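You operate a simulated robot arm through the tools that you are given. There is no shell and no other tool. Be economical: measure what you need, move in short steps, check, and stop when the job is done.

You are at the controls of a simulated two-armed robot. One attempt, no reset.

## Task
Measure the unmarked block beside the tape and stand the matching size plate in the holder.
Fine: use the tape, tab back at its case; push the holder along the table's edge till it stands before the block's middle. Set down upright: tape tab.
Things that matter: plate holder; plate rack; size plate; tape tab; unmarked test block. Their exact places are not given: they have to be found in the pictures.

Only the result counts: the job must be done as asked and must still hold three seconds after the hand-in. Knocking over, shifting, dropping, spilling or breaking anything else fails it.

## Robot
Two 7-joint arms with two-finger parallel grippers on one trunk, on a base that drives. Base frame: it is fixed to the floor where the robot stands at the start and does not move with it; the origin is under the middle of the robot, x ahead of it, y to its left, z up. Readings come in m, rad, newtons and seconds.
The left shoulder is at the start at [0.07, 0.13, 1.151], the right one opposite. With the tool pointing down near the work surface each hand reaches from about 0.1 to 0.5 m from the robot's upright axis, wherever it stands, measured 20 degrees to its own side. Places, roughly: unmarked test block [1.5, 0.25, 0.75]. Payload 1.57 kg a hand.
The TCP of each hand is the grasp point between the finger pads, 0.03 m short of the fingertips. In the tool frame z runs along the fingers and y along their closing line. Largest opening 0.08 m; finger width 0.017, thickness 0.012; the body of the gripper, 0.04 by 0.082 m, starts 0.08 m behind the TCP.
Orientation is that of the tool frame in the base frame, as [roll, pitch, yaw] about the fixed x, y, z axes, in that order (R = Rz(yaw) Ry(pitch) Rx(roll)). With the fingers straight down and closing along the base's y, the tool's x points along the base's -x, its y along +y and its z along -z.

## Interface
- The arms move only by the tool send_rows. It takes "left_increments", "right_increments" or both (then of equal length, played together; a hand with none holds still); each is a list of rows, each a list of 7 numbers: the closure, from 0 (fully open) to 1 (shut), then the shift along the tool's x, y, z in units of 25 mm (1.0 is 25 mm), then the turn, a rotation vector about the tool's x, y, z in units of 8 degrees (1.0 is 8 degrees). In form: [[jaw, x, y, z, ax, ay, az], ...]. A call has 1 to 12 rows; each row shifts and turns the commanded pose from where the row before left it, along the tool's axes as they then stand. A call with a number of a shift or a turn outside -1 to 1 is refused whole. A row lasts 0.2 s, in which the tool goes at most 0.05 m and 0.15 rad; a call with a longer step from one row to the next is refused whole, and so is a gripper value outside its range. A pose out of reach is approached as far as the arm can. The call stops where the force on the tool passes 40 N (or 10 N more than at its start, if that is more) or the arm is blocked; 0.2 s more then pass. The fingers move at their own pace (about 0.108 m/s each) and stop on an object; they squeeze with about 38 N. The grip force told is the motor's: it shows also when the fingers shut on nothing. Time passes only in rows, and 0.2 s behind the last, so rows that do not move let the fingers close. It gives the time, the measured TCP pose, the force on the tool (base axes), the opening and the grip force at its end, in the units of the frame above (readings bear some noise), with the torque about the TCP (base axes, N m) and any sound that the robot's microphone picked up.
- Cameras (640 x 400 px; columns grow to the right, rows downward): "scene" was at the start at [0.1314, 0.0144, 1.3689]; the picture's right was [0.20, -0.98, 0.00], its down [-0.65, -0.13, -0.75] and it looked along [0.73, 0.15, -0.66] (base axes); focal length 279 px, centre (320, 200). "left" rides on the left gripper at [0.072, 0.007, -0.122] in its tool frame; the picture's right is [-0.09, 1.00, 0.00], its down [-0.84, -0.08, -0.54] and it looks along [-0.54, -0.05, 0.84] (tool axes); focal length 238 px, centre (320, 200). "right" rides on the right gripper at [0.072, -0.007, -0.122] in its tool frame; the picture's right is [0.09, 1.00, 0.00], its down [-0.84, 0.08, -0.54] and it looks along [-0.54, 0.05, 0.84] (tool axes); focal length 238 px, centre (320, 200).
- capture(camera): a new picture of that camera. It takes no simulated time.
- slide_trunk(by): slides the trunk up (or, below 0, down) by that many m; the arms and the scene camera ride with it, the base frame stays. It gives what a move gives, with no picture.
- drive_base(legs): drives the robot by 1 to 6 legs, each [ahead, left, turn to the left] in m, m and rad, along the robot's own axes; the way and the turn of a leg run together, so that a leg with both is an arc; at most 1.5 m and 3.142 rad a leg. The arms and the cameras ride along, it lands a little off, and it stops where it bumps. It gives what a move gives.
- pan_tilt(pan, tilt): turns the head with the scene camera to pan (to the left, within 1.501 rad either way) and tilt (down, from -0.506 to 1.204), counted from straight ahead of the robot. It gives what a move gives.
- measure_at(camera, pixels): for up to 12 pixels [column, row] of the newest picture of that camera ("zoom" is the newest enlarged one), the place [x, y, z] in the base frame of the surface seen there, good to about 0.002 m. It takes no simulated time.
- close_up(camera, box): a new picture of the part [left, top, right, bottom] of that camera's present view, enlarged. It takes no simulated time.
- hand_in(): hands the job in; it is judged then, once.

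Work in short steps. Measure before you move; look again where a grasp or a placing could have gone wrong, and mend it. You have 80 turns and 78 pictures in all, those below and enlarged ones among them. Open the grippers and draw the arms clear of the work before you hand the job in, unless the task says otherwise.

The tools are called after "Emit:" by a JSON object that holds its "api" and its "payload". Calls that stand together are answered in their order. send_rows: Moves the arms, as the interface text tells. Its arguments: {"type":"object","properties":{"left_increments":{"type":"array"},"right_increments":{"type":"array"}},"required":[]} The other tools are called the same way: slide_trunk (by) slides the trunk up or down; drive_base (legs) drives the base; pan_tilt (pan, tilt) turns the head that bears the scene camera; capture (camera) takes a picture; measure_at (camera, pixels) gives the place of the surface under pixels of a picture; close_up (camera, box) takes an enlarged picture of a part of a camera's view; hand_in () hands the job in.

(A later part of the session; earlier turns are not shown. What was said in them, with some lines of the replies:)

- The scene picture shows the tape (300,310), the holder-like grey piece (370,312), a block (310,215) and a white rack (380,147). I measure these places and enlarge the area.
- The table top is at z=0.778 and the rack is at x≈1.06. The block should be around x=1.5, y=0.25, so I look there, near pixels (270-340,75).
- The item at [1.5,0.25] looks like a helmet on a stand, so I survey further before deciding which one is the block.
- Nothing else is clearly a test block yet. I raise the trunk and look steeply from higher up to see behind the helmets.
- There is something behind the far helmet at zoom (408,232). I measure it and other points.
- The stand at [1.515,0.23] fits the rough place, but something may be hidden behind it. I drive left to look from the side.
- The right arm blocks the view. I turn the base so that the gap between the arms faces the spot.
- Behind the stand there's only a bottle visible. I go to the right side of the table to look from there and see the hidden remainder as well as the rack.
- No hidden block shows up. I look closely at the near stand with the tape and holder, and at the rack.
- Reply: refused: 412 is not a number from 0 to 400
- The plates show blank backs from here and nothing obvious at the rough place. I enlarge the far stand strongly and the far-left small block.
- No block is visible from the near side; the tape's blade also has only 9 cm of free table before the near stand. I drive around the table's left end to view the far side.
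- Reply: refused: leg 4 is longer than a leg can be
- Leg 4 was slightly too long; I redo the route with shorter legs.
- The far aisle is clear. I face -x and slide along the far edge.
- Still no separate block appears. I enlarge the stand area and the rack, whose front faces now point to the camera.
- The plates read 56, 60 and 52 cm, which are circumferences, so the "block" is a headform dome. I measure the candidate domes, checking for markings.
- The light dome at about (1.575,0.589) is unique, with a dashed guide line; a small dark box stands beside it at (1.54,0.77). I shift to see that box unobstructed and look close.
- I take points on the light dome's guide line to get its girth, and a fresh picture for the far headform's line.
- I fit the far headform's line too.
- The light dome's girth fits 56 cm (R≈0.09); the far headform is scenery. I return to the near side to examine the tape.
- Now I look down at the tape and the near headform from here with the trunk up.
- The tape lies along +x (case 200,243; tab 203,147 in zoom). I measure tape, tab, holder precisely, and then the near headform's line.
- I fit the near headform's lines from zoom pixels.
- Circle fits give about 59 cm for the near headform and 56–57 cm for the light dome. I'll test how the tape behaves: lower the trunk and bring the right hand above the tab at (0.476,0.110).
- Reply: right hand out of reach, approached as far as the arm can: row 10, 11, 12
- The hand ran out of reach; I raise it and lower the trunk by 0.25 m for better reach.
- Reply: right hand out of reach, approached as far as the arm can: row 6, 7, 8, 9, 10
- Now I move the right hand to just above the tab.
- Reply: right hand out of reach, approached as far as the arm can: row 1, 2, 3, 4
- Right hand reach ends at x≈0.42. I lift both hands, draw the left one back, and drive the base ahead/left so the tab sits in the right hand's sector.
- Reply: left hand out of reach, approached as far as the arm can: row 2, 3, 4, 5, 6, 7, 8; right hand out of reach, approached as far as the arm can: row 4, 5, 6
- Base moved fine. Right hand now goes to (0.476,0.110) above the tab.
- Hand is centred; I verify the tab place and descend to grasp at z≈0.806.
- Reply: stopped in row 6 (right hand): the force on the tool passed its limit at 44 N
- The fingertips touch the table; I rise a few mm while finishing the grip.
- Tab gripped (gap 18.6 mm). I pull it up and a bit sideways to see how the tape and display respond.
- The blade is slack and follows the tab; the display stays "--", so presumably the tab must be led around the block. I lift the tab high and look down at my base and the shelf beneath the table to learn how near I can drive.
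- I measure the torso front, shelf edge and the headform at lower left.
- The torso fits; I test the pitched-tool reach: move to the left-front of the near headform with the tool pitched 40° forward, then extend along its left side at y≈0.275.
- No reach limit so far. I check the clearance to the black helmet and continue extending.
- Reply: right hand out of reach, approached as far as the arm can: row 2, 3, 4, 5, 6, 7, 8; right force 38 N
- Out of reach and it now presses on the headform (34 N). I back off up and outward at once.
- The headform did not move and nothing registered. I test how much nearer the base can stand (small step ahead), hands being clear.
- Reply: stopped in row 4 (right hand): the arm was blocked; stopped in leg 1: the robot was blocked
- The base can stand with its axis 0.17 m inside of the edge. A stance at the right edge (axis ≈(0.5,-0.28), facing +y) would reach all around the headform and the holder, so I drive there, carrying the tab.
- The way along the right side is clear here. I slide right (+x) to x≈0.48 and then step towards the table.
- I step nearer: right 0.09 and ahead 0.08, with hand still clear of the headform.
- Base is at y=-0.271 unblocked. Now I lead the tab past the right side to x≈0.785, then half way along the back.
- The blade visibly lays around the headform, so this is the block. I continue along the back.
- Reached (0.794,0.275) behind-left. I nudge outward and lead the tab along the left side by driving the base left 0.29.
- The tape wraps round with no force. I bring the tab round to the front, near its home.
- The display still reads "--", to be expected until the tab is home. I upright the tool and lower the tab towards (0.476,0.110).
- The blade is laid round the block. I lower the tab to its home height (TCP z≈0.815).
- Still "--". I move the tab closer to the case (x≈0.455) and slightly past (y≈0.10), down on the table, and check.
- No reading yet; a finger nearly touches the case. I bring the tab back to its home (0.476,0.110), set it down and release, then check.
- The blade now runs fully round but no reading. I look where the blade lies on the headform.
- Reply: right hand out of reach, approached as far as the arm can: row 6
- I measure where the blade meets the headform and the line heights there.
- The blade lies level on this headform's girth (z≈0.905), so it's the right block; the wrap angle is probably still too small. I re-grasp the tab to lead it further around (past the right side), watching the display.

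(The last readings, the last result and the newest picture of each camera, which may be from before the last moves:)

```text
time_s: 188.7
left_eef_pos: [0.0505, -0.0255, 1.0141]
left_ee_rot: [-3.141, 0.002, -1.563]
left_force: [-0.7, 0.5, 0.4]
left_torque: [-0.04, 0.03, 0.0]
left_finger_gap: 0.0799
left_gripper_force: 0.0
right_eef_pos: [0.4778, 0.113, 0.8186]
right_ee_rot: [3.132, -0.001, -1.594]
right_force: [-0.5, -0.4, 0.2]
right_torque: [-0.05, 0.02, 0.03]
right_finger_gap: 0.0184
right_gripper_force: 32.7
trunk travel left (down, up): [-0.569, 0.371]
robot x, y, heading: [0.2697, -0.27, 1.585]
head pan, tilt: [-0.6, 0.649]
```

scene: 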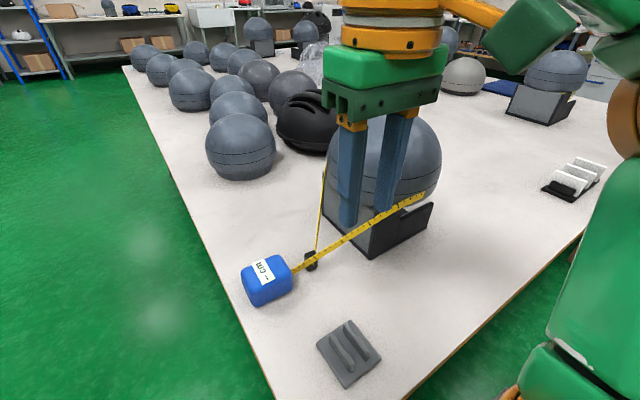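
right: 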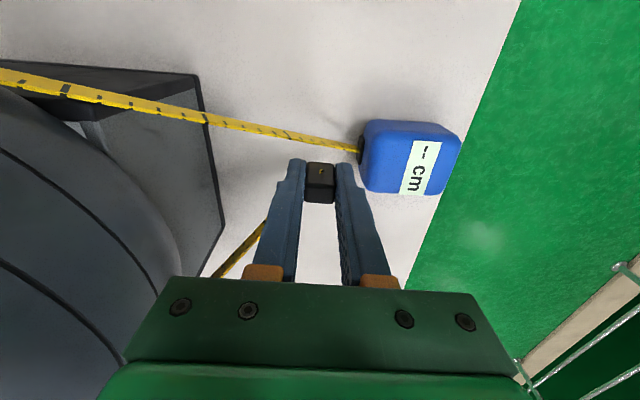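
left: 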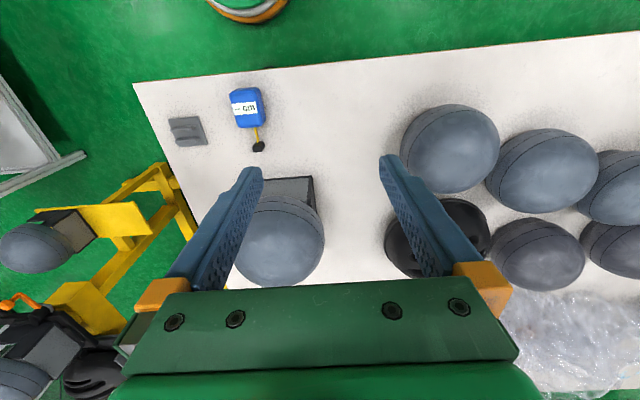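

Tab gripped again. I lift and lead it to the right-front of the block, then look.

Emit:
{"api": "send_rows", "payload": {"right_increments": [[1, 0, 0, -0.9, 0, 0, 0], [1, 0, 0, -0.9, 0, 0, 0], [1, 0, 0, -0.9, 0, 0, 0], [1, 0, 0, -0.9, 0, 0, 0], [1, 0, 0, -0.9, 0, 0, 0], [1, 0.95, -0.3, 0, 0, 0, 0], [1, 0.95, -0.6, 0, 0, 0, 0], [1, 0.95, -0.8, 0, 0, 0, 0], [1, 0.95, -0.9, 0, 0, 0, 0], [1, 0.6, -0.9, 0, 0, 0, 0]]}}

Emit:
{"api": "close_up", "payload": {"camera": "scene", "box": [230, 100, 450, 310]}}

```text
time_s: 190.9
left_eef_pos: [0.052, -0.0258, 1.0153]
left_ee_rot: [-3.141, 0.004, -1.562]
left_force: [-0.2, 0.2, -1.2]
left_torque: [0.02, 0.01, -0.01]
left_finger_gap: 0.0801
left_gripper_force: 0.2
right_eef_pos: [0.5629, -0.0013, 0.929]
right_ee_rot: [3.133, -0.001, -1.592]
right_force: [0.2, 0.1, -0.1]
right_torque: [-0.03, 0.0, 0.03]
right_finger_gap: 0.0182
right_gripper_force: 32.1
trunk travel left (down, up): [-0.569, 0.371]
robot x, y, heading: [0.2658, -0.2728, 1.58]
head pan, tilt: [-0.6, 0.649]
```

```text
1.90 times, centred on (340, 205) of scene
```

zoom: 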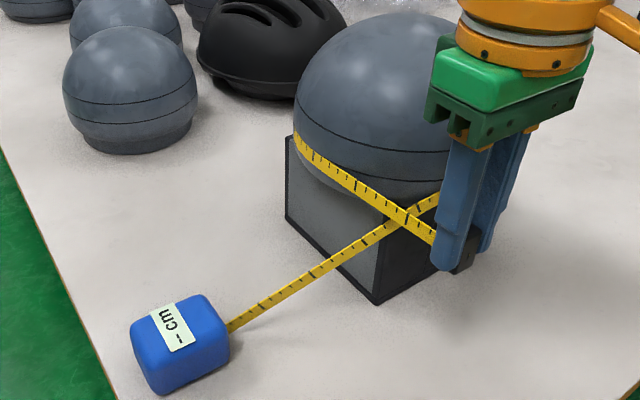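

Still "--". I carry it further along the right side by driving the base right 0.15 and look again.

Emit:
{"api": "drive_base", "payload": {"legs": [[0, -0.17, 0]]}}

Emit:
{"api": "pan_tilt", "payload": {"pan": 0.0, "tilt": 0.7}}

Emit:
{"api": "capture", "payload": {"camera": "scene"}}

```text
time_s: 192.3
left_eef_pos: [0.2186, -0.0244, 1.0151]
left_ee_rot: [-3.139, 0.003, -1.56]
left_force: [0.0, -0.4, 0.1]
left_torque: [-0.02, -0.02, 0.02]
left_finger_gap: 0.08
left_gripper_force: 0.0
right_eef_pos: [0.7299, -0.0001, 0.9305]
right_ee_rot: [3.134, 0.0, -1.594]
right_force: [-0.4, -0.1, 0.1]
right_torque: [0.04, 0.02, -0.01]
right_finger_gap: 0.0186
right_gripper_force: 33.3
trunk travel left (down, up): [-0.569, 0.371]
robot x, y, heading: [0.4361, -0.2682, 1.577]
head pan, tilt: [-0.6, 0.649]
```

```text
time_s: 193.3
left_eef_pos: [0.2192, -0.0245, 1.0144]
left_ee_rot: [-3.14, 0.0, -1.562]
left_force: [0.3, 0.5, -0.1]
left_torque: [-0.02, 0.0, 0.0]
left_finger_gap: 0.0802
left_gripper_force: 0.0
right_eef_pos: [0.7299, 0.0002, 0.9301]
right_ee_rot: [3.132, 0.0, -1.593]
right_force: [0.6, 0.4, -0.5]
right_torque: [-0.02, 0.0, -0.01]
right_finger_gap: 0.0184
right_gripper_force: 32.5
trunk travel left (down, up): [-0.569, 0.371]
robot x, y, heading: [0.4361, -0.2724, 1.58]
head pan, tilt: [0.0, 0.7]
```

```text
23 pictures are left
```

scene: 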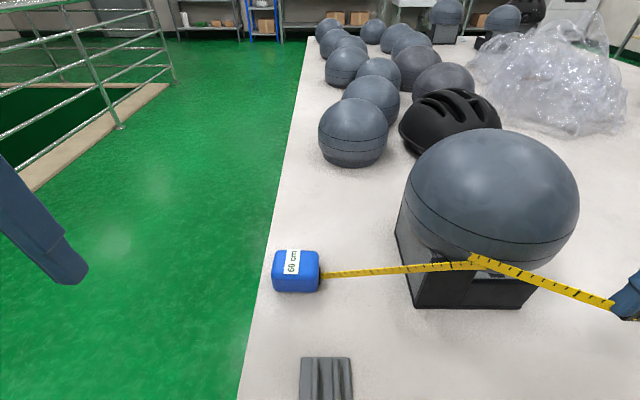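

The display now shows a reading; I enlarge it.

Emit:
{"api": "close_up", "payload": {"camera": "scene", "box": [262, 240, 332, 300]}}

```text
6.67 times, centred on (297, 270) of scene
```

zoom: 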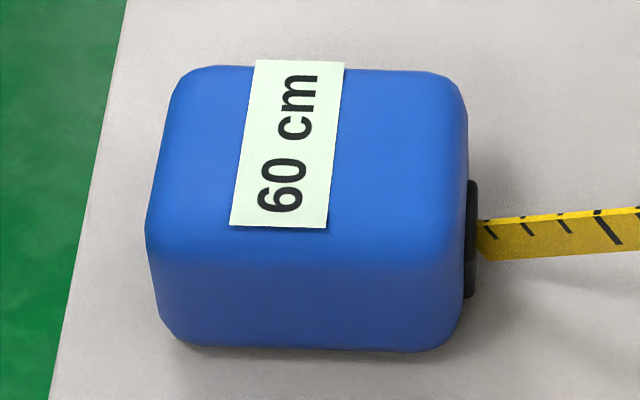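

It reads 60 cm. Now I unwind the tape the same way back: base left 0.17, tab to the front, pitch the tool.

Emit:
{"api": "drive_base", "payload": {"legs": [[0, 0.17, 0]]}}

Emit:
{"api": "send_rows", "payload": {"right_increments": [[1, -0.6, 0.9, 0, 0, 0, 0], [1, -0.95, 0.9, 0, 0, 0, 0], [1, -0.95, 0.8, 0, 0, 0, 0], [1, -0.95, 0.6, 0, 0, 0, 0], [1, -0.95, 0.3, 0, 0, 0, 0], [1, 0, 0, -0.8, 0, 0, 0], [1, 0, 0, -0.8, 0, 0, 0], [1, 0, 0, 0, 0, -0.94, 0], [1, 0, 0, 0, 0, -0.94, 0], [1, 0, 0, 0, 0, -0.94, 0], [1, 0, 0, 0, 0, -0.94, 0], [1, 0, 0, 0, 0, -0.94, 0]]}}

Emit:
{"api": "send_rows", "payload": {"right_increments": [[1, -0.9, -0.15, 0.69, 0, 0, 0], [1, -0.9, -0.15, 0.69, 0, 0, 0], [1, -0.9, -0.15, 0.69, 0, 0, 0], [1, -0.9, -0.15, 0.69, 0, 0, 0], [1, -0.9, -0.15, 0.69, 0, 0, 0], [1, -0.9, -0.15, 0.69, 0, 0, 0], [1, 0, 0, 0, 0, 0, 0]]}}

```text
time_s: 194.8
left_eef_pos: [0.0506, -0.0248, 1.0145]
left_ee_rot: [3.141, 0.003, -1.562]
left_force: [-1.1, -0.6, -0.2]
left_torque: [-0.01, 0.0, -0.01]
left_finger_gap: 0.08
left_gripper_force: 0.1
right_eef_pos: [0.5624, -0.0007, 0.9304]
right_ee_rot: [3.133, 0.001, -1.595]
right_force: [-0.3, -0.9, 0.3]
right_torque: [0.02, -0.02, 0.01]
right_finger_gap: 0.0184
right_gripper_force: 32.7
trunk travel left (down, up): [-0.569, 0.371]
robot x, y, heading: [0.2648, -0.2704, 1.579]
head pan, tilt: [0.0, 0.7]
```

```text
time_s: 197.4
left_eef_pos: [0.05, -0.0252, 1.0145]
left_ee_rot: [-3.139, 0.002, -1.563]
left_force: [-0.2, -0.3, 0.0]
left_torque: [-0.01, 0.04, 0.01]
left_finger_gap: 0.0799
left_gripper_force: 0.0
right_eef_pos: [0.4762, 0.1109, 0.9715]
right_ee_rot: [3.129, 0.661, -1.604]
right_force: [0.3, 0.0, -0.5]
right_torque: [0.02, 0.02, 0.01]
right_finger_gap: 0.0183
right_gripper_force: 32.7
trunk travel left (down, up): [-0.569, 0.371]
robot x, y, heading: [0.2665, -0.2757, 1.578]
head pan, tilt: [0.0, 0.7]
```

```text
time_s: 199.0
left_eef_pos: [0.0511, -0.0264, 1.0145]
left_ee_rot: [-3.14, 0.002, -1.563]
left_force: [0.7, 0.0, 0.1]
left_torque: [0.02, 0.01, 0.01]
left_finger_gap: 0.0802
left_gripper_force: 0.0
right_eef_pos: [0.5049, 0.2802, 0.971]
right_ee_rot: [3.133, 0.657, -1.6]
right_force: [0.7, -0.1, 0.0]
right_torque: [-0.01, 0.02, 0.01]
right_finger_gap: 0.0183
right_gripper_force: 32.6
trunk travel left (down, up): [-0.569, 0.371]
robot x, y, heading: [0.2634, -0.2734, 1.578]
head pan, tilt: [0.0, 0.7]
```

Good, same place as before (0.505,0.280). I drive right 0.29 along the left side, then retract along the back to the right side.

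Emit:
{"api": "drive_base", "payload": {"legs": [[0, -0.29, 0]]}}

Emit:
{"api": "send_rows", "payload": {"right_increments": [[1, 0.95, 0, -0.73, 0, 0, 0], [1, 0.95, 0, -0.73, 0, 0, 0], [1, 0.95, 0, -0.73, 0, 0, 0], [1, 0.95, 0, -0.73, 0, 0, 0], [1, 0.95, 0, -0.73, 0, 0, 0], [1, 0.95, 0, -0.73, 0, 0, 0], [1, 0.95, 0, -0.73, 0, 0, 0], [1, 0.95, 0, -0.73, 0, 0, 0], [1, 0.95, 0, -0.73, 0, 0, 0], [1, 0.95, 0, -0.73, 0, 0, 0]]}}

```text
time_s: 201.0
left_eef_pos: [0.3397, -0.0229, 1.0147]
left_ee_rot: [-3.14, 0.0, -1.563]
left_force: [-0.9, 0.7, -0.8]
left_torque: [0.04, 0.0, 0.04]
left_finger_gap: 0.0801
left_gripper_force: 0.1
right_eef_pos: [0.7932, 0.2827, 0.9713]
right_ee_rot: [3.132, 0.656, -1.599]
right_force: [-0.2, 0.3, 0.5]
right_torque: [-0.03, 0.0, 0.03]
right_finger_gap: 0.0187
right_gripper_force: 33.1
trunk travel left (down, up): [-0.569, 0.371]
robot x, y, heading: [0.5581, -0.2735, 1.577]
head pan, tilt: [0.0, 0.7]
```

```text
time_s: 203.2
left_eef_pos: [0.3401, -0.0242, 1.0147]
left_ee_rot: [-3.14, 0.003, -1.561]
left_force: [-0.7, -0.2, 0.8]
left_torque: [0.01, 0.04, -0.01]
left_finger_gap: 0.08
left_gripper_force: 0.0
right_eef_pos: [0.7874, -0.0197, 0.9684]
right_ee_rot: [3.133, 0.656, -1.597]
right_force: [-0.4, -1.1, -0.2]
right_torque: [0.03, 0.0, 0.03]
right_finger_gap: 0.0184
right_gripper_force: 33.0
trunk travel left (down, up): [-0.569, 0.371]
robot x, y, heading: [0.5535, -0.2698, 1.581]
head pan, tilt: [0.0, 0.7]
```

Unwound along the back. I drive left again and bring the tab upright in front, above its home.

Emit:
{"api": "drive_base", "payload": {"legs": [[0, 0.29, 0]]}}

Emit:
{"api": "send_rows", "payload": {"right_increments": [[1, 0, 0, 0, 0, 0.94, 0], [1, 0, 0, 0, 0, 0.94, 0], [1, 0, 0, 0, 0, 0.94, 0], [1, 0, 0, 0, 0, 0.94, 0], [1, 0, 0, 0, 0, 0.94, 0], [1, -0.87, 0.14, 0.5, 0, 0, 0], [1, -0.87, 0.14, 0.5, 0, 0, 0], [1, -0.87, 0.14, 0.5, 0, 0, 0], [1, -0.87, 0.14, 0.5, 0, 0, 0], [1, -0.87, 0.14, 0.5, 0, 0, 0], [1, -0.87, 0.14, 0.5, 0, 0, 0], [1, 0, 0, 0, 0, 0, 0]]}}

Emit:
{"api": "close_up", "payload": {"camera": "scene", "box": [360, 150, 560, 350]}}

```text
time_s: 205.2
left_eef_pos: [0.0472, -0.0286, 1.0163]
left_ee_rot: [3.141, 0.001, -1.556]
left_force: [0.2, 0.3, -0.1]
left_torque: [-0.01, 0.0, 0.0]
left_finger_gap: 0.0801
left_gripper_force: 0.0
right_eef_pos: [0.4944, -0.0192, 0.9684]
right_ee_rot: [3.131, 0.655, -1.593]
right_force: [-0.7, -0.1, 0.7]
right_torque: [0.0, -0.04, -0.03]
right_finger_gap: 0.0183
right_gripper_force: 32.9
trunk travel left (down, up): [-0.569, 0.371]
robot x, y, heading: [0.2628, -0.274, 1.584]
head pan, tilt: [0.0, 0.7]
```

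```text
time_s: 207.8
left_eef_pos: [0.0465, -0.0286, 1.0141]
left_ee_rot: [-3.141, 0.004, -1.559]
left_force: [0.0, -1.2, -0.9]
left_torque: [0.0, 0.03, -0.01]
left_finger_gap: 0.0801
left_gripper_force: 0.1
right_eef_pos: [0.4725, 0.112, 0.8946]
right_ee_rot: [3.132, 0.001, -1.589]
right_force: [0.0, -0.1, -1.1]
right_torque: [0.01, -0.02, -0.01]
right_finger_gap: 0.0183
right_gripper_force: 32.9
trunk travel left (down, up): [-0.569, 0.371]
robot x, y, heading: [0.2649, -0.276, 1.589]
head pan, tilt: [0.0, 0.7]
```

```text
2.00 times, centred on (460, 250) of scene
```

zoom: 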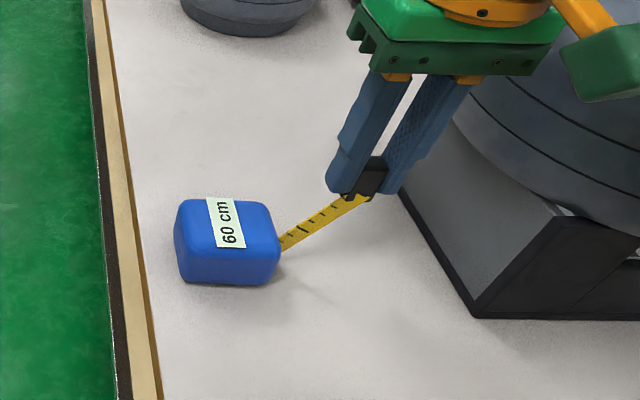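

Unwound, and the display keeps "60 cm". I lower the tab to the table and release it.

Emit:
{"api": "send_rows", "payload": {"right_increments": [[1, 0.05, -0.1, 0.75, 0, 0, 0], [1, 0, 0, 0.75, 0, 0, 0], [1, 0, 0, 0.75, 0, 0, 0], [1, 0, 0, 0.72, 0, 0, 0], [1, 0, 0, 0.05, 0, 0, 0], [1, 0, 0, 0, 0, 0, 0], [0.6, 0, 0, 0, 0, 0, 0], [0.5, 0, 0, 0, 0, 0, 0], [0.5, 0, 0, -0.8, 0, 0, 0], [0.5, 0, 0, -0.8, 0, 0, 0], [0.5, 0, 0, -0.8, 0, 0, 0], [0.5, 0, 0, -0.8, 0, 0, 0]]}}

Emit:
{"api": "capture", "payload": {"camera": "right"}}

```text
time_s: 210.4
left_eef_pos: [0.0463, -0.0283, 1.0157]
left_ee_rot: [3.141, 0.002, -1.557]
left_force: [-0.4, -0.2, -0.4]
left_torque: [0.02, 0.02, 0.02]
left_finger_gap: 0.08
left_gripper_force: 0.0
right_eef_pos: [0.4777, 0.1098, 0.8977]
right_ee_rot: [3.135, 0.001, -1.586]
right_force: [-0.2, -0.2, -0.3]
right_torque: [-0.02, 0.03, -0.01]
right_finger_gap: 0.04
right_gripper_force: 0.0
trunk travel left (down, up): [-0.569, 0.371]
robot x, y, heading: [0.2641, -0.2731, 1.586]
head pan, tilt: [0.0, 0.7]
```

```text
20 pictures are left
```

right: 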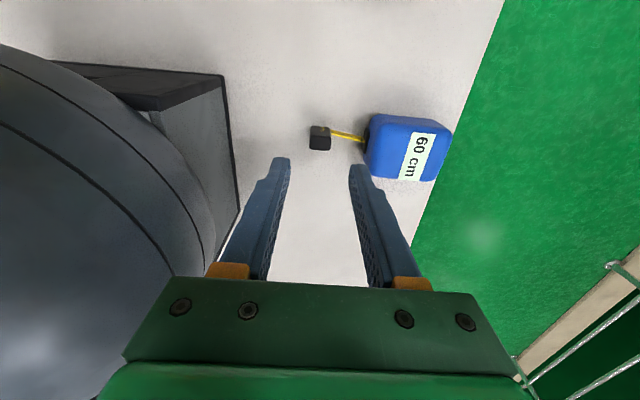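

Tab stands upright at its home. Next the holder: I move the right hand above it (x 0.437, y -0.033) with the jaw open.

Emit:
{"api": "send_rows", "payload": {"right_increments": [[0, 0.95, 0, -0.3, 0, 0, 0], [0, 0.95, 0, -0.3, 0, 0, 0], [0, 0.95, 0.4, 0, 0, 0, 0], [0, 0.95, 0.4, 0, 0, 0, 0], [0, 0.95, 0.4, 0, 0, 0, 0], [0, 0.95, 0.4, 0, 0, 0, 0], [0, 0, 0, 0, 0, 0, 0]]}}

Emit:
{"api": "capture", "payload": {"camera": "right"}}

```text
time_s: 212.0
left_eef_pos: [0.0467, -0.0285, 1.0146]
left_ee_rot: [-3.141, 0.002, -1.558]
left_force: [1.0, 0.0, 0.0]
left_torque: [0.0, 0.01, 0.03]
left_finger_gap: 0.08
left_gripper_force: 0.0
right_eef_pos: [0.434, -0.0308, 0.9134]
right_ee_rot: [3.132, 0.002, -1.589]
right_force: [0.7, -0.2, -0.6]
right_torque: [-0.02, 0.01, -0.04]
right_finger_gap: 0.08
right_gripper_force: 0.0
trunk travel left (down, up): [-0.569, 0.371]
robot x, y, heading: [0.2644, -0.2725, 1.584]
head pan, tilt: [0.0, 0.7]
```

```text
19 pictures are left
```

right: 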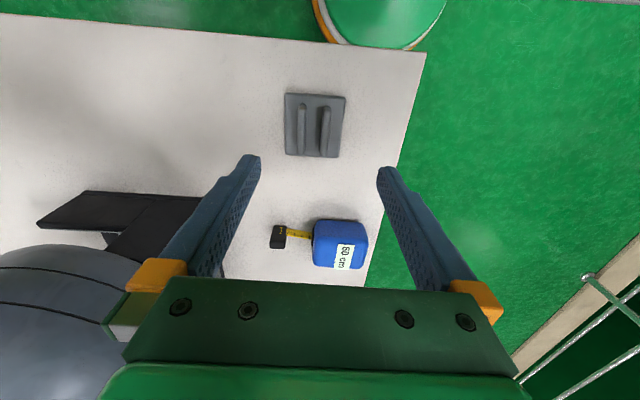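

I measure the holder's ridges and edges, and re-check the tape.

Emit:
{"api": "measure_at", "payload": {"camera": "right", "pixels": [[302, 115], [302, 140], [324, 115], [324, 143], [313, 125], [286, 125], [343, 125], [315, 97], [310, 154], [345, 100], [286, 95], [278, 235]]}}

```text
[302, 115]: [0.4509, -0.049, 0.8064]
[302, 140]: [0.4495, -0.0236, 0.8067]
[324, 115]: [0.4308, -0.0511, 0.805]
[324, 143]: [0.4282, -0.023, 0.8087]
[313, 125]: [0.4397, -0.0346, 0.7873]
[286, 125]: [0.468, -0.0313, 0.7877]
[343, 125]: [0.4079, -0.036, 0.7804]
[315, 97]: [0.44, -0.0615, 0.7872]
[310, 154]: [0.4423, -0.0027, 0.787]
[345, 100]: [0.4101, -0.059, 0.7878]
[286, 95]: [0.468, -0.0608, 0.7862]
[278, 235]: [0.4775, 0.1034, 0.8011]
```

Holder centre is (0.438,-0.032), ridges at x≈0.428 and 0.450. I drive the base right 0.15 so the push stays within reach.

Emit:
{"api": "drive_base", "payload": {"legs": [[0, -0.15, 0]]}}

Emit:
{"api": "send_rows", "payload": {"right_increments": [[0.25, 0, 0.95, 0, 0, 0, 0], [0.25, 0, 0.95, 0, 0, 0, 0], [0.25, 0, 0.95, 0, 0, 0, 0], [0.25, 0, 0.95, 0, 0, 0, 0], [0.25, 0, 0.95, 0, 0, 0, 0], [0.25, 0, 0.95, 0, 0, 0, 0], [0.25, 0, 0, 0, 0, 0, 0]]}}

```text
time_s: 213.4
left_eef_pos: [0.1992, -0.0259, 1.0153]
left_ee_rot: [-3.141, 0.004, -1.554]
left_force: [0.4, -0.8, -0.5]
left_torque: [-0.01, 0.0, 0.03]
left_finger_gap: 0.08
left_gripper_force: 0.0
right_eef_pos: [0.5862, -0.0291, 0.9129]
right_ee_rot: [3.133, 0.0, -1.588]
right_force: [0.2, 1.1, 0.2]
right_torque: [-0.01, 0.02, -0.02]
right_finger_gap: 0.0798
right_gripper_force: 0.1
trunk travel left (down, up): [-0.569, 0.371]
robot x, y, heading: [0.416, -0.272, 1.588]
head pan, tilt: [0.0, 0.7]
```

```text
time_s: 215.0
left_eef_pos: [0.2004, -0.0257, 1.0153]
left_ee_rot: [-3.14, 0.002, -1.555]
left_force: [-0.8, 0.2, -0.6]
left_torque: [-0.01, 0.0, 0.0]
left_finger_gap: 0.08
left_gripper_force: 0.1
right_eef_pos: [0.4443, -0.0253, 0.9136]
right_ee_rot: [3.133, 0.0, -1.586]
right_force: [-0.1, 0.4, 0.5]
right_torque: [0.02, 0.02, 0.04]
right_finger_gap: 0.0602
right_gripper_force: 0.0
trunk travel left (down, up): [-0.569, 0.371]
robot x, y, heading: [0.4182, -0.2754, 1.582]
head pan, tilt: [0.0, 0.7]
```

I correct 6–8 mm, descend to z≈0.822 and close on the ridges.

Emit:
{"api": "send_rows", "payload": {"right_increments": [[0.25, 0.31, 0.23, 0, 0, 0, 0], [0.25, 0, 0, 0.9, 0, 0, 0], [0.25, 0, 0, 0.9, 0, 0, 0], [0.25, 0, 0, 0.9, 0, 0, 0], [0.25, 0, 0, 0.9, 0, 0, 0], [0.25, 0, 0, 0, 0, 0, 0], [0.55, 0, 0, 0, 0, 0, 0], [0.7, 0, 0, 0, 0, 0, 0], [0.7, 0, 0, 0, 0, 0, 0]]}}

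```text
time_s: 217.0
left_eef_pos: [0.1993, -0.0284, 1.0148]
left_ee_rot: [-3.139, 0.002, -1.556]
left_force: [0.6, 0.1, -0.2]
left_torque: [-0.01, -0.02, -0.02]
left_finger_gap: 0.0798
left_gripper_force: 0.1
right_eef_pos: [0.4387, -0.0349, 0.826]
right_ee_rot: [3.136, 0.001, -1.587]
right_force: [0.6, 0.4, 0.1]
right_torque: [0.01, 0.02, 0.06]
right_finger_gap: 0.0309
right_gripper_force: 37.1
trunk travel left (down, up): [-0.569, 0.371]
robot x, y, heading: [0.4158, -0.277, 1.586]
head pan, tilt: [0.0, 0.7]
```

Gripped on the ridges (31 mm). I slide the holder +x by 0.204 m along the table edge at constant height.

Emit:
{"api": "send_rows", "payload": {"right_increments": [[0.7, -0.015, -0.9, 0, 0, 0, 0], [0.7, -0.015, -0.91, 0, 0, 0, 0], [0.7, -0.015, -0.91, 0, 0, 0, 0], [0.7, -0.015, -0.91, 0, 0, 0, 0], [0.7, -0.015, -0.91, 0, 0, 0, 0], [0.7, -0.015, -0.91, 0, 0, 0, 0], [0.7, -0.015, -0.91, 0, 0, 0, 0], [0.7, -0.015, -0.91, 0, 0, 0, 0], [0.7, -0.015, -0.91, 0, 0, 0, 0], [0.7, 0, 0, 0, 0, 0, 0]]}}

```text
time_s: 219.2
left_eef_pos: [0.1947, -0.0293, 1.0133]
left_ee_rot: [-3.135, 0.007, -1.555]
left_force: [-0.1, 0.3, 0.1]
left_torque: [0.0, 0.02, 0.0]
left_finger_gap: 0.08
left_gripper_force: 0.0
right_eef_pos: [0.6383, -0.037, 0.8245]
right_ee_rot: [3.141, 0.004, -1.585]
right_force: [-10.7, -1.1, 26.1]
right_torque: [-0.04, 0.24, 0.16]
right_finger_gap: 0.0312
right_gripper_force: 38.2
trunk travel left (down, up): [-0.569, 0.371]
robot x, y, heading: [0.415, -0.2726, 1.585]
head pan, tilt: [0.0, 0.7]
```

At x=0.638; I add 4.5 mm, ease the downward pressure, then open and lift to check.

Emit:
{"api": "send_rows", "payload": {"right_increments": [[0.7, 0, -0.19, -0.08, 0, 0, 0], [0.7, 0, 0, 0, 0, 0, 0], [0.7, 0, 0, 0, 0, 0, 0]]}}

Emit:
{"api": "send_rows", "payload": {"right_increments": [[0.3, 0, 0, 0, 0, 0, 0], [0.3, 0, 0, 0, 0, 0, 0], [0.3, 0, 0, -0.9, 0, 0, 0], [0.3, 0, 0, -0.9, 0, 0, 0], [0.3, 0, 0, -0.9, 0, 0, 0], [0.3, 0, 0, -0.9, 0, 0, 0]]}}

Emit:
{"api": "capture", "payload": {"camera": "right"}}

```text
time_s: 220.0
left_eef_pos: [0.2006, -0.0265, 1.016]
left_ee_rot: [-3.139, 0.002, -1.556]
left_force: [0.6, -0.1, -0.1]
left_torque: [0.0, 0.0, 0.06]
left_finger_gap: 0.0801
left_gripper_force: 0.1
right_eef_pos: [0.6478, -0.0338, 0.8236]
right_ee_rot: [3.134, 0.0, -1.586]
right_force: [-0.2, -0.9, 1.5]
right_torque: [0.09, -0.08, 0.0]
right_finger_gap: 0.0309
right_gripper_force: 38.5
trunk travel left (down, up): [-0.569, 0.371]
robot x, y, heading: [0.415, -0.2696, 1.583]
head pan, tilt: [0.0, 0.7]
```

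```text
time_s: 221.4
left_eef_pos: [0.199, -0.0259, 1.0138]
left_ee_rot: [-3.139, 0.002, -1.555]
left_force: [-0.1, 0.0, -0.2]
left_torque: [0.0, 0.01, 0.0]
left_finger_gap: 0.0802
left_gripper_force: 0.0
right_eef_pos: [0.6461, -0.0326, 0.9161]
right_ee_rot: [3.134, -0.001, -1.586]
right_force: [0.4, -0.3, -0.3]
right_torque: [0.01, 0.02, 0.02]
right_finger_gap: 0.0561
right_gripper_force: 0.1
trunk travel left (down, up): [-0.569, 0.371]
robot x, y, heading: [0.4195, -0.2724, 1.583]
head pan, tilt: [0.0, 0.7]
```

```text
18 pictures are left
```

right: 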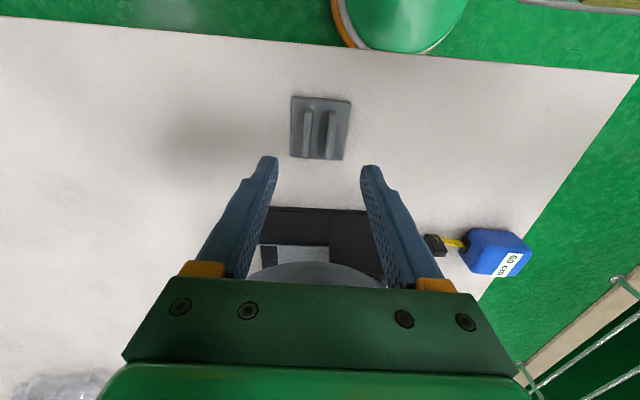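

I measure the holder's new place and the stand's/dome's extents along x.

Emit:
{"api": "measure_at", "payload": {"camera": "right", "pixels": [[308, 115], [307, 140], [330, 118], [328, 145], [318, 130], [292, 128], [348, 130], [318, 99], [245, 225], [360, 218], [380, 235], [320, 268]]}}

```text
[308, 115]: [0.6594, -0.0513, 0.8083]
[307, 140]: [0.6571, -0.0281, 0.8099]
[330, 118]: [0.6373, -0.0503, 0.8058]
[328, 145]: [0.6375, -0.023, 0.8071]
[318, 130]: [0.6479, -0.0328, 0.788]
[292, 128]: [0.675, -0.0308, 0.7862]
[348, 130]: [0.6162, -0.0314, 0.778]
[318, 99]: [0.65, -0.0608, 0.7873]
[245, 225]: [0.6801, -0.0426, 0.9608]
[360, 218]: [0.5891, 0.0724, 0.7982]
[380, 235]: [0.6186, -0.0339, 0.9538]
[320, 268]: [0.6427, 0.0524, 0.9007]
```

The holder stands at x≈0.647 before the block's middle (≈0.642). Now I lift a bit and drive right 0.50 along the edge to the rack.

Emit:
{"api": "send_rows", "payload": {"right_increments": [[0.3, 0, 0, -0.9, 0, 0, 0]]}}

Emit:
{"api": "drive_base", "payload": {"legs": [[0, -0.48, 0]]}}

Emit:
{"api": "capture", "payload": {"camera": "right"}}

Emit:
{"api": "close_up", "payload": {"camera": "right", "box": [220, 60, 440, 220]}}

```text
time_s: 221.8
left_eef_pos: [0.1981, -0.027, 1.0136]
left_ee_rot: [-3.141, 0.004, -1.557]
left_force: [0.1, 0.0, -0.4]
left_torque: [0.0, -0.02, 0.0]
left_finger_gap: 0.0802
left_gripper_force: 0.0
right_eef_pos: [0.6481, -0.0349, 0.937]
right_ee_rot: [3.134, 0.002, -1.588]
right_force: [-0.3, 0.7, 0.4]
right_torque: [0.04, -0.03, 0.05]
right_finger_gap: 0.0563
right_gripper_force: 0.1
trunk travel left (down, up): [-0.569, 0.371]
robot x, y, heading: [0.4166, -0.272, 1.586]
head pan, tilt: [0.0, 0.7]
```

```text
time_s: 224.6
left_eef_pos: [0.6801, -0.0193, 1.0142]
left_ee_rot: [-3.139, 0.003, -1.559]
left_force: [0.2, -0.5, -0.5]
left_torque: [-0.02, -0.01, -0.02]
left_finger_gap: 0.08
left_gripper_force: 0.0
right_eef_pos: [1.1285, -0.028, 0.9378]
right_ee_rot: [3.134, -0.001, -1.59]
right_force: [0.1, 0.5, -0.1]
right_torque: [0.0, -0.02, 0.02]
right_finger_gap: 0.056
right_gripper_force: 0.0
trunk travel left (down, up): [-0.569, 0.371]
robot x, y, heading: [0.901, -0.2683, 1.579]
head pan, tilt: [0.0, 0.7]
```

```text
17 pictures are left
```

right: 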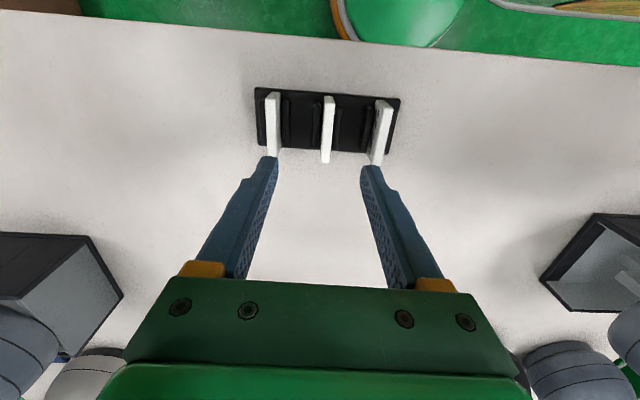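

```text
2.50 times, centred on (330, 140) of right
```

zoom: 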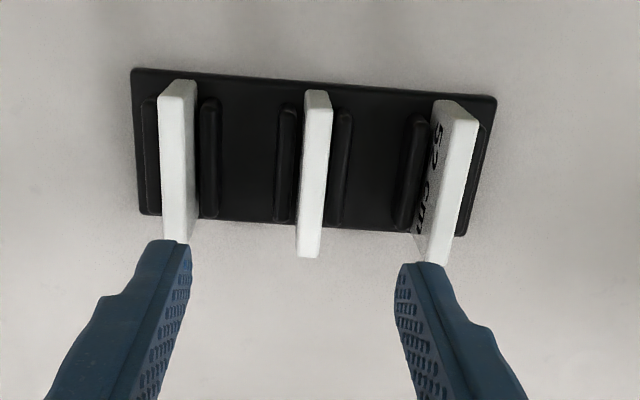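

The middle plate (zoom ~312,170) is the 60 cm one; 52 is on the -x side. I measure its top edge and neighbours.

Emit:
{"api": "measure_at", "payload": {"camera": "zoom", "pixels": [[317, 98], [314, 150], [311, 200], [309, 248], [323, 150], [306, 150], [180, 150], [456, 180], [283, 170], [343, 170], [240, 150], [175, 88]]}}

```text
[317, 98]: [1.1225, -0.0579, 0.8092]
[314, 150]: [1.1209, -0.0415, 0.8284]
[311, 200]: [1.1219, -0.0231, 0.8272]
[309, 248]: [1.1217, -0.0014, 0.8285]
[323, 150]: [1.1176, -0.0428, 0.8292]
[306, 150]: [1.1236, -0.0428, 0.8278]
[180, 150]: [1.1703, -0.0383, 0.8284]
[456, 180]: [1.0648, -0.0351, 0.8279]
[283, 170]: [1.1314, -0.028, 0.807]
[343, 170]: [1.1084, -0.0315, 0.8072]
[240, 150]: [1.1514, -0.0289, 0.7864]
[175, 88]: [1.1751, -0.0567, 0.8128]
```

Plate centre is (1.1207,-0.030), top 0.8285; ridges reach 0.807. I descend to TCP z 0.841 with a 40 mm gap and close.

Emit:
{"api": "send_rows", "payload": {"right_increments": [[0.5, 0.08, 0.31, 0, 0, 0, 0], [0.5, 0, 0, 0.97, 0, 0, 0], [0.5, 0, 0, 0.97, 0, 0, 0], [0.5, 0, 0, 0.97, 0, 0, 0], [0.5, 0, 0, 0.95, 0, 0, 0], [0.5, 0, 0, 0, 0, 0, 0], [0.8, 0, 0, 0, 0, 0, 0], [1, 0, 0, 0, 0, 0, 0], [1, 0, 0, 0, 0, 0, 0], [1, 0, 0, 0, 0, 0, 0]]}}

```text
time_s: 226.8
left_eef_pos: [0.6795, -0.0187, 1.0146]
left_ee_rot: [-3.14, 0.002, -1.559]
left_force: [-0.3, 0.0, -0.9]
left_torque: [0.02, -0.03, 0.01]
left_finger_gap: 0.0798
left_gripper_force: 0.1
right_eef_pos: [1.1215, -0.0298, 0.8393]
right_ee_rot: [3.133, 0.0, -1.588]
right_force: [0.9, -0.1, -0.6]
right_torque: [-0.01, 0.01, -0.03]
right_finger_gap: 0.0087
right_gripper_force: 27.1
trunk travel left (down, up): [-0.569, 0.371]
robot x, y, heading: [0.8946, -0.2657, 1.582]
head pan, tilt: [0.0, 0.7]
```

Closed on the plate. I lift straight up 9 cm and look.

Emit:
{"api": "send_rows", "payload": {"right_increments": [[1, 0, 0, 0, 0, 0, 0], [1, 0, 0, -0.6, 0, 0, 0], [1, 0, 0, -0.8, 0, 0, 0], [1, 0, 0, -0.8, 0, 0, 0], [1, 0, 0, -0.8, 0, 0, 0], [1, 0, 0, -0.8, 0, 0, 0], [1, 0, 0, 0, 0, 0, 0]]}}

Emit:
{"api": "capture", "payload": {"camera": "right"}}

```text
time_s: 228.4
left_eef_pos: [0.681, -0.0187, 1.0154]
left_ee_rot: [-3.139, 0.002, -1.558]
left_force: [0.3, 0.0, -0.8]
left_torque: [0.0, -0.02, 0.03]
left_finger_gap: 0.08
left_gripper_force: 0.1
right_eef_pos: [1.1212, -0.0285, 0.9358]
right_ee_rot: [3.134, 0.001, -1.588]
right_force: [1.0, -0.2, -1.2]
right_torque: [-0.04, 0.0, 0.05]
right_finger_gap: 0.0087
right_gripper_force: 27.7
trunk travel left (down, up): [-0.569, 0.371]
robot x, y, heading: [0.8992, -0.2679, 1.582]
head pan, tilt: [0.0, 0.7]
```

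```text
15 pictures are left
```

right: 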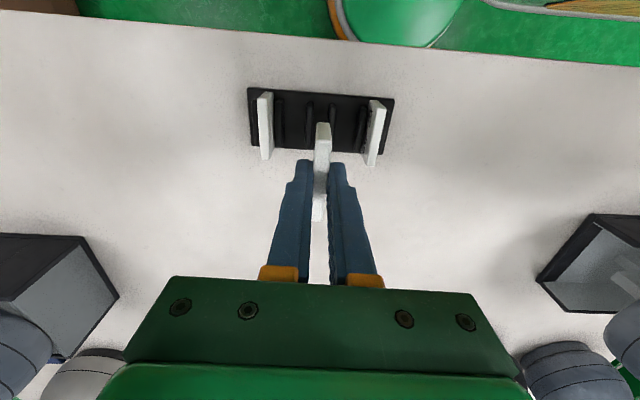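

The plate is in hand. I drive back left 0.473 to bring it over the holder and look.

Emit:
{"api": "drive_base", "payload": {"legs": [[0, 0.473, 0]]}}

Emit:
{"api": "send_rows", "payload": {"right_increments": [[1, 0, 0, 0, 0, 0, 0]]}}

Emit:
{"api": "close_up", "payload": {"camera": "right", "box": [240, 70, 400, 230]}}

```text
time_s: 231.3
left_eef_pos: [0.2013, -0.0265, 1.0148]
left_ee_rot: [-3.139, 0.001, -1.556]
left_force: [0.6, -0.8, 0.0]
left_torque: [0.02, 0.0, -0.01]
left_finger_gap: 0.0799
left_gripper_force: 0.1
right_eef_pos: [0.6416, -0.0336, 0.9361]
right_ee_rot: [3.133, 0.0, -1.588]
right_force: [0.4, 0.1, 0.1]
right_torque: [0.0, 0.05, 0.02]
right_finger_gap: 0.0087
right_gripper_force: 27.2
trunk travel left (down, up): [-0.569, 0.371]
robot x, y, heading: [0.4176, -0.2752, 1.589]
head pan, tilt: [0.0, 0.7]
```

```text
time_s: 231.7
left_eef_pos: [0.201, -0.0258, 1.0147]
left_ee_rot: [-3.14, 0.001, -1.557]
left_force: [-0.1, -0.6, -0.2]
left_torque: [0.01, 0.01, 0.0]
left_finger_gap: 0.0801
left_gripper_force: 0.0
right_eef_pos: [0.6427, -0.0338, 0.9354]
right_ee_rot: [3.133, -0.001, -1.588]
right_force: [1.2, -0.2, 1.5]
right_torque: [-0.01, -0.01, 0.02]
right_finger_gap: 0.0085
right_gripper_force: 27.3
trunk travel left (down, up): [-0.569, 0.371]
robot x, y, heading: [0.4185, -0.2727, 1.585]
head pan, tilt: [0.0, 0.7]
```

```text
2.50 times, centred on (320, 150) of right
```

zoom: 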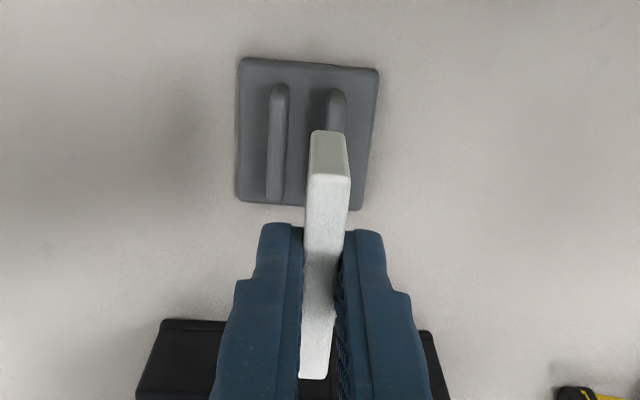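

I measure ridge tops and the plate's edge in this same view.

Emit:
{"api": "measure_at", "payload": {"camera": "zoom", "pixels": [[278, 95], [275, 140], [273, 190], [336, 98], [336, 110], [314, 183], [348, 183], [329, 200], [243, 120], [372, 130], [305, 80], [300, 120]]}}

```text
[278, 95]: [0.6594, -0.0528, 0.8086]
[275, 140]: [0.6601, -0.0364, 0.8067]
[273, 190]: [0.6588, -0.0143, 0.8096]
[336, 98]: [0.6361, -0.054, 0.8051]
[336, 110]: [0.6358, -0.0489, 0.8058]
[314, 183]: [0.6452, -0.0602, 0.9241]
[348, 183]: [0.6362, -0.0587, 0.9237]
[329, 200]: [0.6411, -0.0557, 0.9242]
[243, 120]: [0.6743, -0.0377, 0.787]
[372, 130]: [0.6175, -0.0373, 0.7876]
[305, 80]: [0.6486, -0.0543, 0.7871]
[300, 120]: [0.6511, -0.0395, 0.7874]
```

Slot centre x≈0.6477, plate x≈0.641. I shift +6.8 mm, lower to just above the ridges, and look.

Emit:
{"api": "send_rows", "payload": {"right_increments": [[1, -0.07, -0.27, 0, 0, 0, 0], [1, 0, 0, 0.9, 0, 0, 0], [1, 0, 0, 0.9, 0, 0, 0], [1, 0, 0, 0.9, 0, 0, 0], [1, 0, 0, 0, 0, 0, 0]]}}

Emit:
{"api": "close_up", "payload": {"camera": "right", "box": [260, 90, 380, 210]}}

```text
time_s: 232.9
left_eef_pos: [0.1996, -0.0254, 1.0142]
left_ee_rot: [-3.14, 0.003, -1.556]
left_force: [-0.2, 0.8, 0.2]
left_torque: [-0.01, 0.01, -0.01]
left_finger_gap: 0.08
left_gripper_force: 0.1
right_eef_pos: [0.649, -0.0335, 0.8681]
right_ee_rot: [3.132, 0.003, -1.589]
right_force: [0.2, -0.6, 0.1]
right_torque: [-0.03, 0.0, 0.04]
right_finger_gap: 0.0085
right_gripper_force: 27.3
trunk travel left (down, up): [-0.569, 0.371]
robot x, y, heading: [0.4207, -0.2707, 1.584]
head pan, tilt: [0.0, 0.7]
```

```text
3.33 times, centred on (320, 150) of right
```

zoom: 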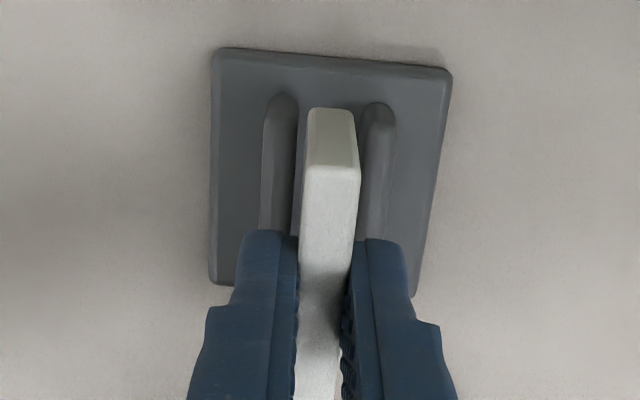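

The plate sits centred over the slot (plate 331, slot 329.5 px). I lower it gently 27 mm into the slot.

Emit:
{"api": "send_rows", "payload": {"right_increments": [[1, 0, 0, 0.25, 0, 0, 0], [1, 0, 0, 0.25, 0, 0, 0], [1, 0, 0, 0.2, 0, 0, 0], [1, 0, 0, 0.2, 0, 0, 0], [1, 0, 0, 0.12, 0, 0, 0], [1, 0, 0, 0.06, 0, 0, 0], [1, 0, 0, 0, 0, 0, 0]]}}

Emit:
{"api": "close_up", "payload": {"camera": "right", "box": [260, 90, 380, 210]}}

```text
time_s: 234.5
left_eef_pos: [0.2015, -0.0263, 1.0151]
left_ee_rot: [-3.14, 0.001, -1.559]
left_force: [0.8, -0.2, 0.2]
left_torque: [-0.06, -0.01, -0.01]
left_finger_gap: 0.0802
left_gripper_force: 0.0
right_eef_pos: [0.6469, -0.0335, 0.8416]
right_ee_rot: [3.132, -0.001, -1.588]
right_force: [-0.3, -0.2, -0.7]
right_torque: [0.0, -0.01, -0.01]
right_finger_gap: 0.0086
right_gripper_force: 27.4
trunk travel left (down, up): [-0.569, 0.371]
robot x, y, heading: [0.4175, -0.2721, 1.585]
head pan, tilt: [0.0, 0.7]
```

```text
3.33 times, centred on (320, 150) of right
```

zoom: 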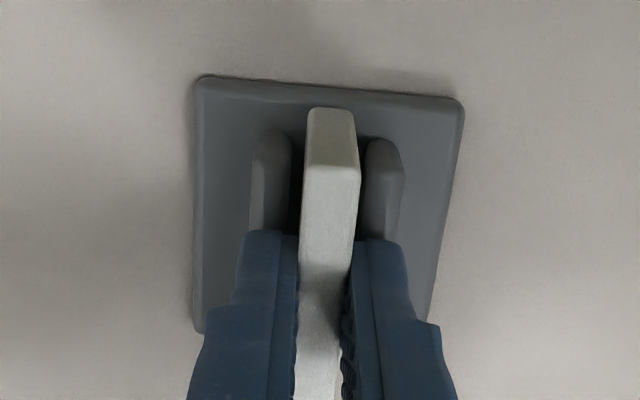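

The plate is in the slot without force. I lower the last 2 mm, release and rise, then check.

Emit:
{"api": "send_rows", "payload": {"right_increments": [[1, 0, 0, 0.06, 0, 0, 0], [1, 0, 0, 0, 0, 0, 0], [0.7, 0, 0, 0, 0, 0, 0], [0.6, 0, 0, 0, 0, 0, 0], [0.5, 0, 0, -0.5, 0, 0, 0], [0.5, 0, 0, -0.8, 0, 0, 0], [0.5, 0, 0, -0.9, 0, 0, 0], [0.5, 0, 0, -0.9, 0, 0, 0], [0.5, 0, 0, -0.9, 0, 0, 0]]}}

Emit:
{"api": "capture", "payload": {"camera": "right"}}

```text
time_s: 236.5
left_eef_pos: [0.1999, -0.0253, 1.0148]
left_ee_rot: [-3.139, 0.001, -1.557]
left_force: [-0.4, -0.1, -0.1]
left_torque: [-0.01, -0.02, 0.0]
left_finger_gap: 0.0798
left_gripper_force: 0.0
right_eef_pos: [0.6466, -0.0325, 0.9414]
right_ee_rot: [3.134, 0.0, -1.587]
right_force: [-1.3, -0.1, -0.3]
right_torque: [0.02, -0.02, -0.02]
right_finger_gap: 0.0399
right_gripper_force: 0.1
trunk travel left (down, up): [-0.569, 0.371]
robot x, y, heading: [0.4206, -0.2729, 1.583]
head pan, tilt: [0.0, 0.7]
```

```text
11 pictures are left
```

right: 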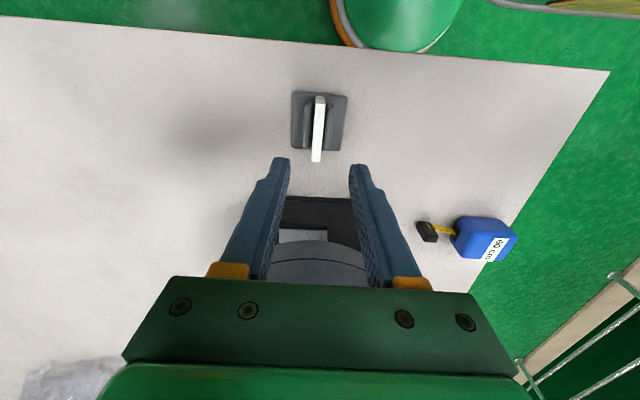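

The plate stands in the holder, the tab and tape are in place. I open fully, raise the trunk and back away slightly, then take a last look.

Emit:
{"api": "send_rows", "payload": {"right_increments": [[0, 0.6, 0, -0.8, 0, 0, 0], [0, 0.6, 0, -0.8, 0, 0, 0]]}}

Emit:
{"api": "slide_trunk", "payload": {"by": 0.15}}

Emit:
{"api": "drive_base", "payload": {"legs": [[-0.1, 0.1, 0]]}}

Emit:
{"api": "pan_tilt", "payload": {"pan": -0.35, "tilt": 0.8}}

Emit:
{"api": "capture", "payload": {"camera": "scene"}}

```text
time_s: 237.1
left_eef_pos: [0.1994, -0.0257, 1.0152]
left_ee_rot: [-3.14, 0.0, -1.558]
left_force: [-0.2, -0.3, -0.2]
left_torque: [0.01, -0.04, 0.0]
left_finger_gap: 0.08
left_gripper_force: 0.0
right_eef_pos: [0.6272, -0.0484, 0.9657]
right_ee_rot: [3.131, 0.0, -1.586]
right_force: [0.0, -0.4, -0.7]
right_torque: [-0.02, -0.01, -0.01]
right_finger_gap: 0.08
right_gripper_force: 0.1
right hand out of reach, approached as far as the arm can: row 1, 2
trunk travel left (down, up): [-0.569, 0.371]
robot x, y, heading: [0.417, -0.2726, 1.59]
head pan, tilt: [0.0, 0.7]
```

```text
time_s: 238.8
left_eef_pos: [0.2003, -0.0262, 1.1645]
left_ee_rot: [-3.14, 0.001, -1.556]
left_force: [-0.8, 0.3, 0.5]
left_torque: [0.02, 0.01, 0.0]
left_finger_gap: 0.08
left_gripper_force: 0.1
right_eef_pos: [0.6289, -0.0509, 1.1146]
right_ee_rot: [3.133, -0.001, -1.589]
right_force: [0.7, 0.8, -0.3]
right_torque: [0.01, -0.01, -0.01]
right_finger_gap: 0.0799
right_gripper_force: 0.1
trunk travel left (down, up): [-0.719, 0.221]
robot x, y, heading: [0.4181, -0.2745, 1.583]
head pan, tilt: [0.0, 0.7]
```

```text
time_s: 240.2
left_eef_pos: [0.1039, -0.1256, 1.1653]
left_ee_rot: [-3.141, 0.001, -1.557]
left_force: [-0.4, 0.0, -0.7]
left_torque: [0.0, 0.0, 0.0]
left_finger_gap: 0.0801
left_gripper_force: 0.2
right_eef_pos: [0.5307, -0.15, 1.1144]
right_ee_rot: [3.13, -0.001, -1.588]
right_force: [0.1, 0.1, -0.3]
right_torque: [0.01, 0.02, 0.0]
right_finger_gap: 0.08
right_gripper_force: 0.1
trunk travel left (down, up): [-0.719, 0.221]
robot x, y, heading: [0.3203, -0.3771, 1.583]
head pan, tilt: [0.0, 0.7]
```

```text
time_s: 241.0
left_eef_pos: [0.101, -0.1281, 1.163]
left_ee_rot: [3.142, 0.001, -1.557]
left_force: [-0.5, -0.4, -0.2]
left_torque: [0.01, 0.0, 0.01]
left_finger_gap: 0.0802
left_gripper_force: 0.1
right_eef_pos: [0.5297, -0.1521, 1.1158]
right_ee_rot: [3.133, 0.0, -1.589]
right_force: [0.6, -0.2, 0.4]
right_torque: [0.03, 0.01, 0.0]
right_finger_gap: 0.0799
right_gripper_force: 0.1
trunk travel left (down, up): [-0.719, 0.221]
robot x, y, heading: [0.3195, -0.371, 1.581]
head pan, tilt: [-0.351, 0.799]
```

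```text
10 pictures are left
```

scene: 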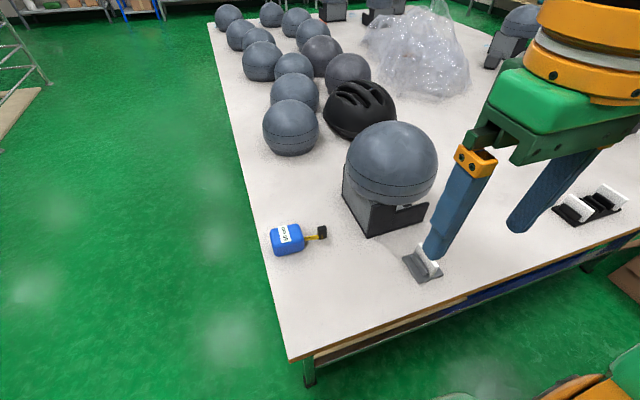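

All looks right: the 60 cm plate stands in the holder before the block, the tab is upright at its case, and the hands are clear. I hand in.

Emit:
{"api": "hand_in", "payload": {}}

```text
The job is handed in.
```

I measured the headform beside the tape: the display read 60 cm. The 60 cm plate now stands in the holder. I handed the job in, but no verdict came back.

- **Holder:** it stands on the right table edge at about x = 0.647 m. I judged the block's middle to be about x = 0.643 m and left the few millimetres' difference.
- **Tape:** I unwound it from the block and set the tab upright at its case, which may have shifted by 1–2 mm when a finger came close to it. The display still shows 60 cm.
- **Block:** I measured the headform at about x = 0.64, y = 0.14, not the spot given as rough place [1.5, 0.25, 0.75]. It was the one beside the tape, and it gave a reading once the tape was wrapped round it.
- **Contact:** early on the right hand pressed against that headform with about 34 N. Measurements afterwards showed no shift.
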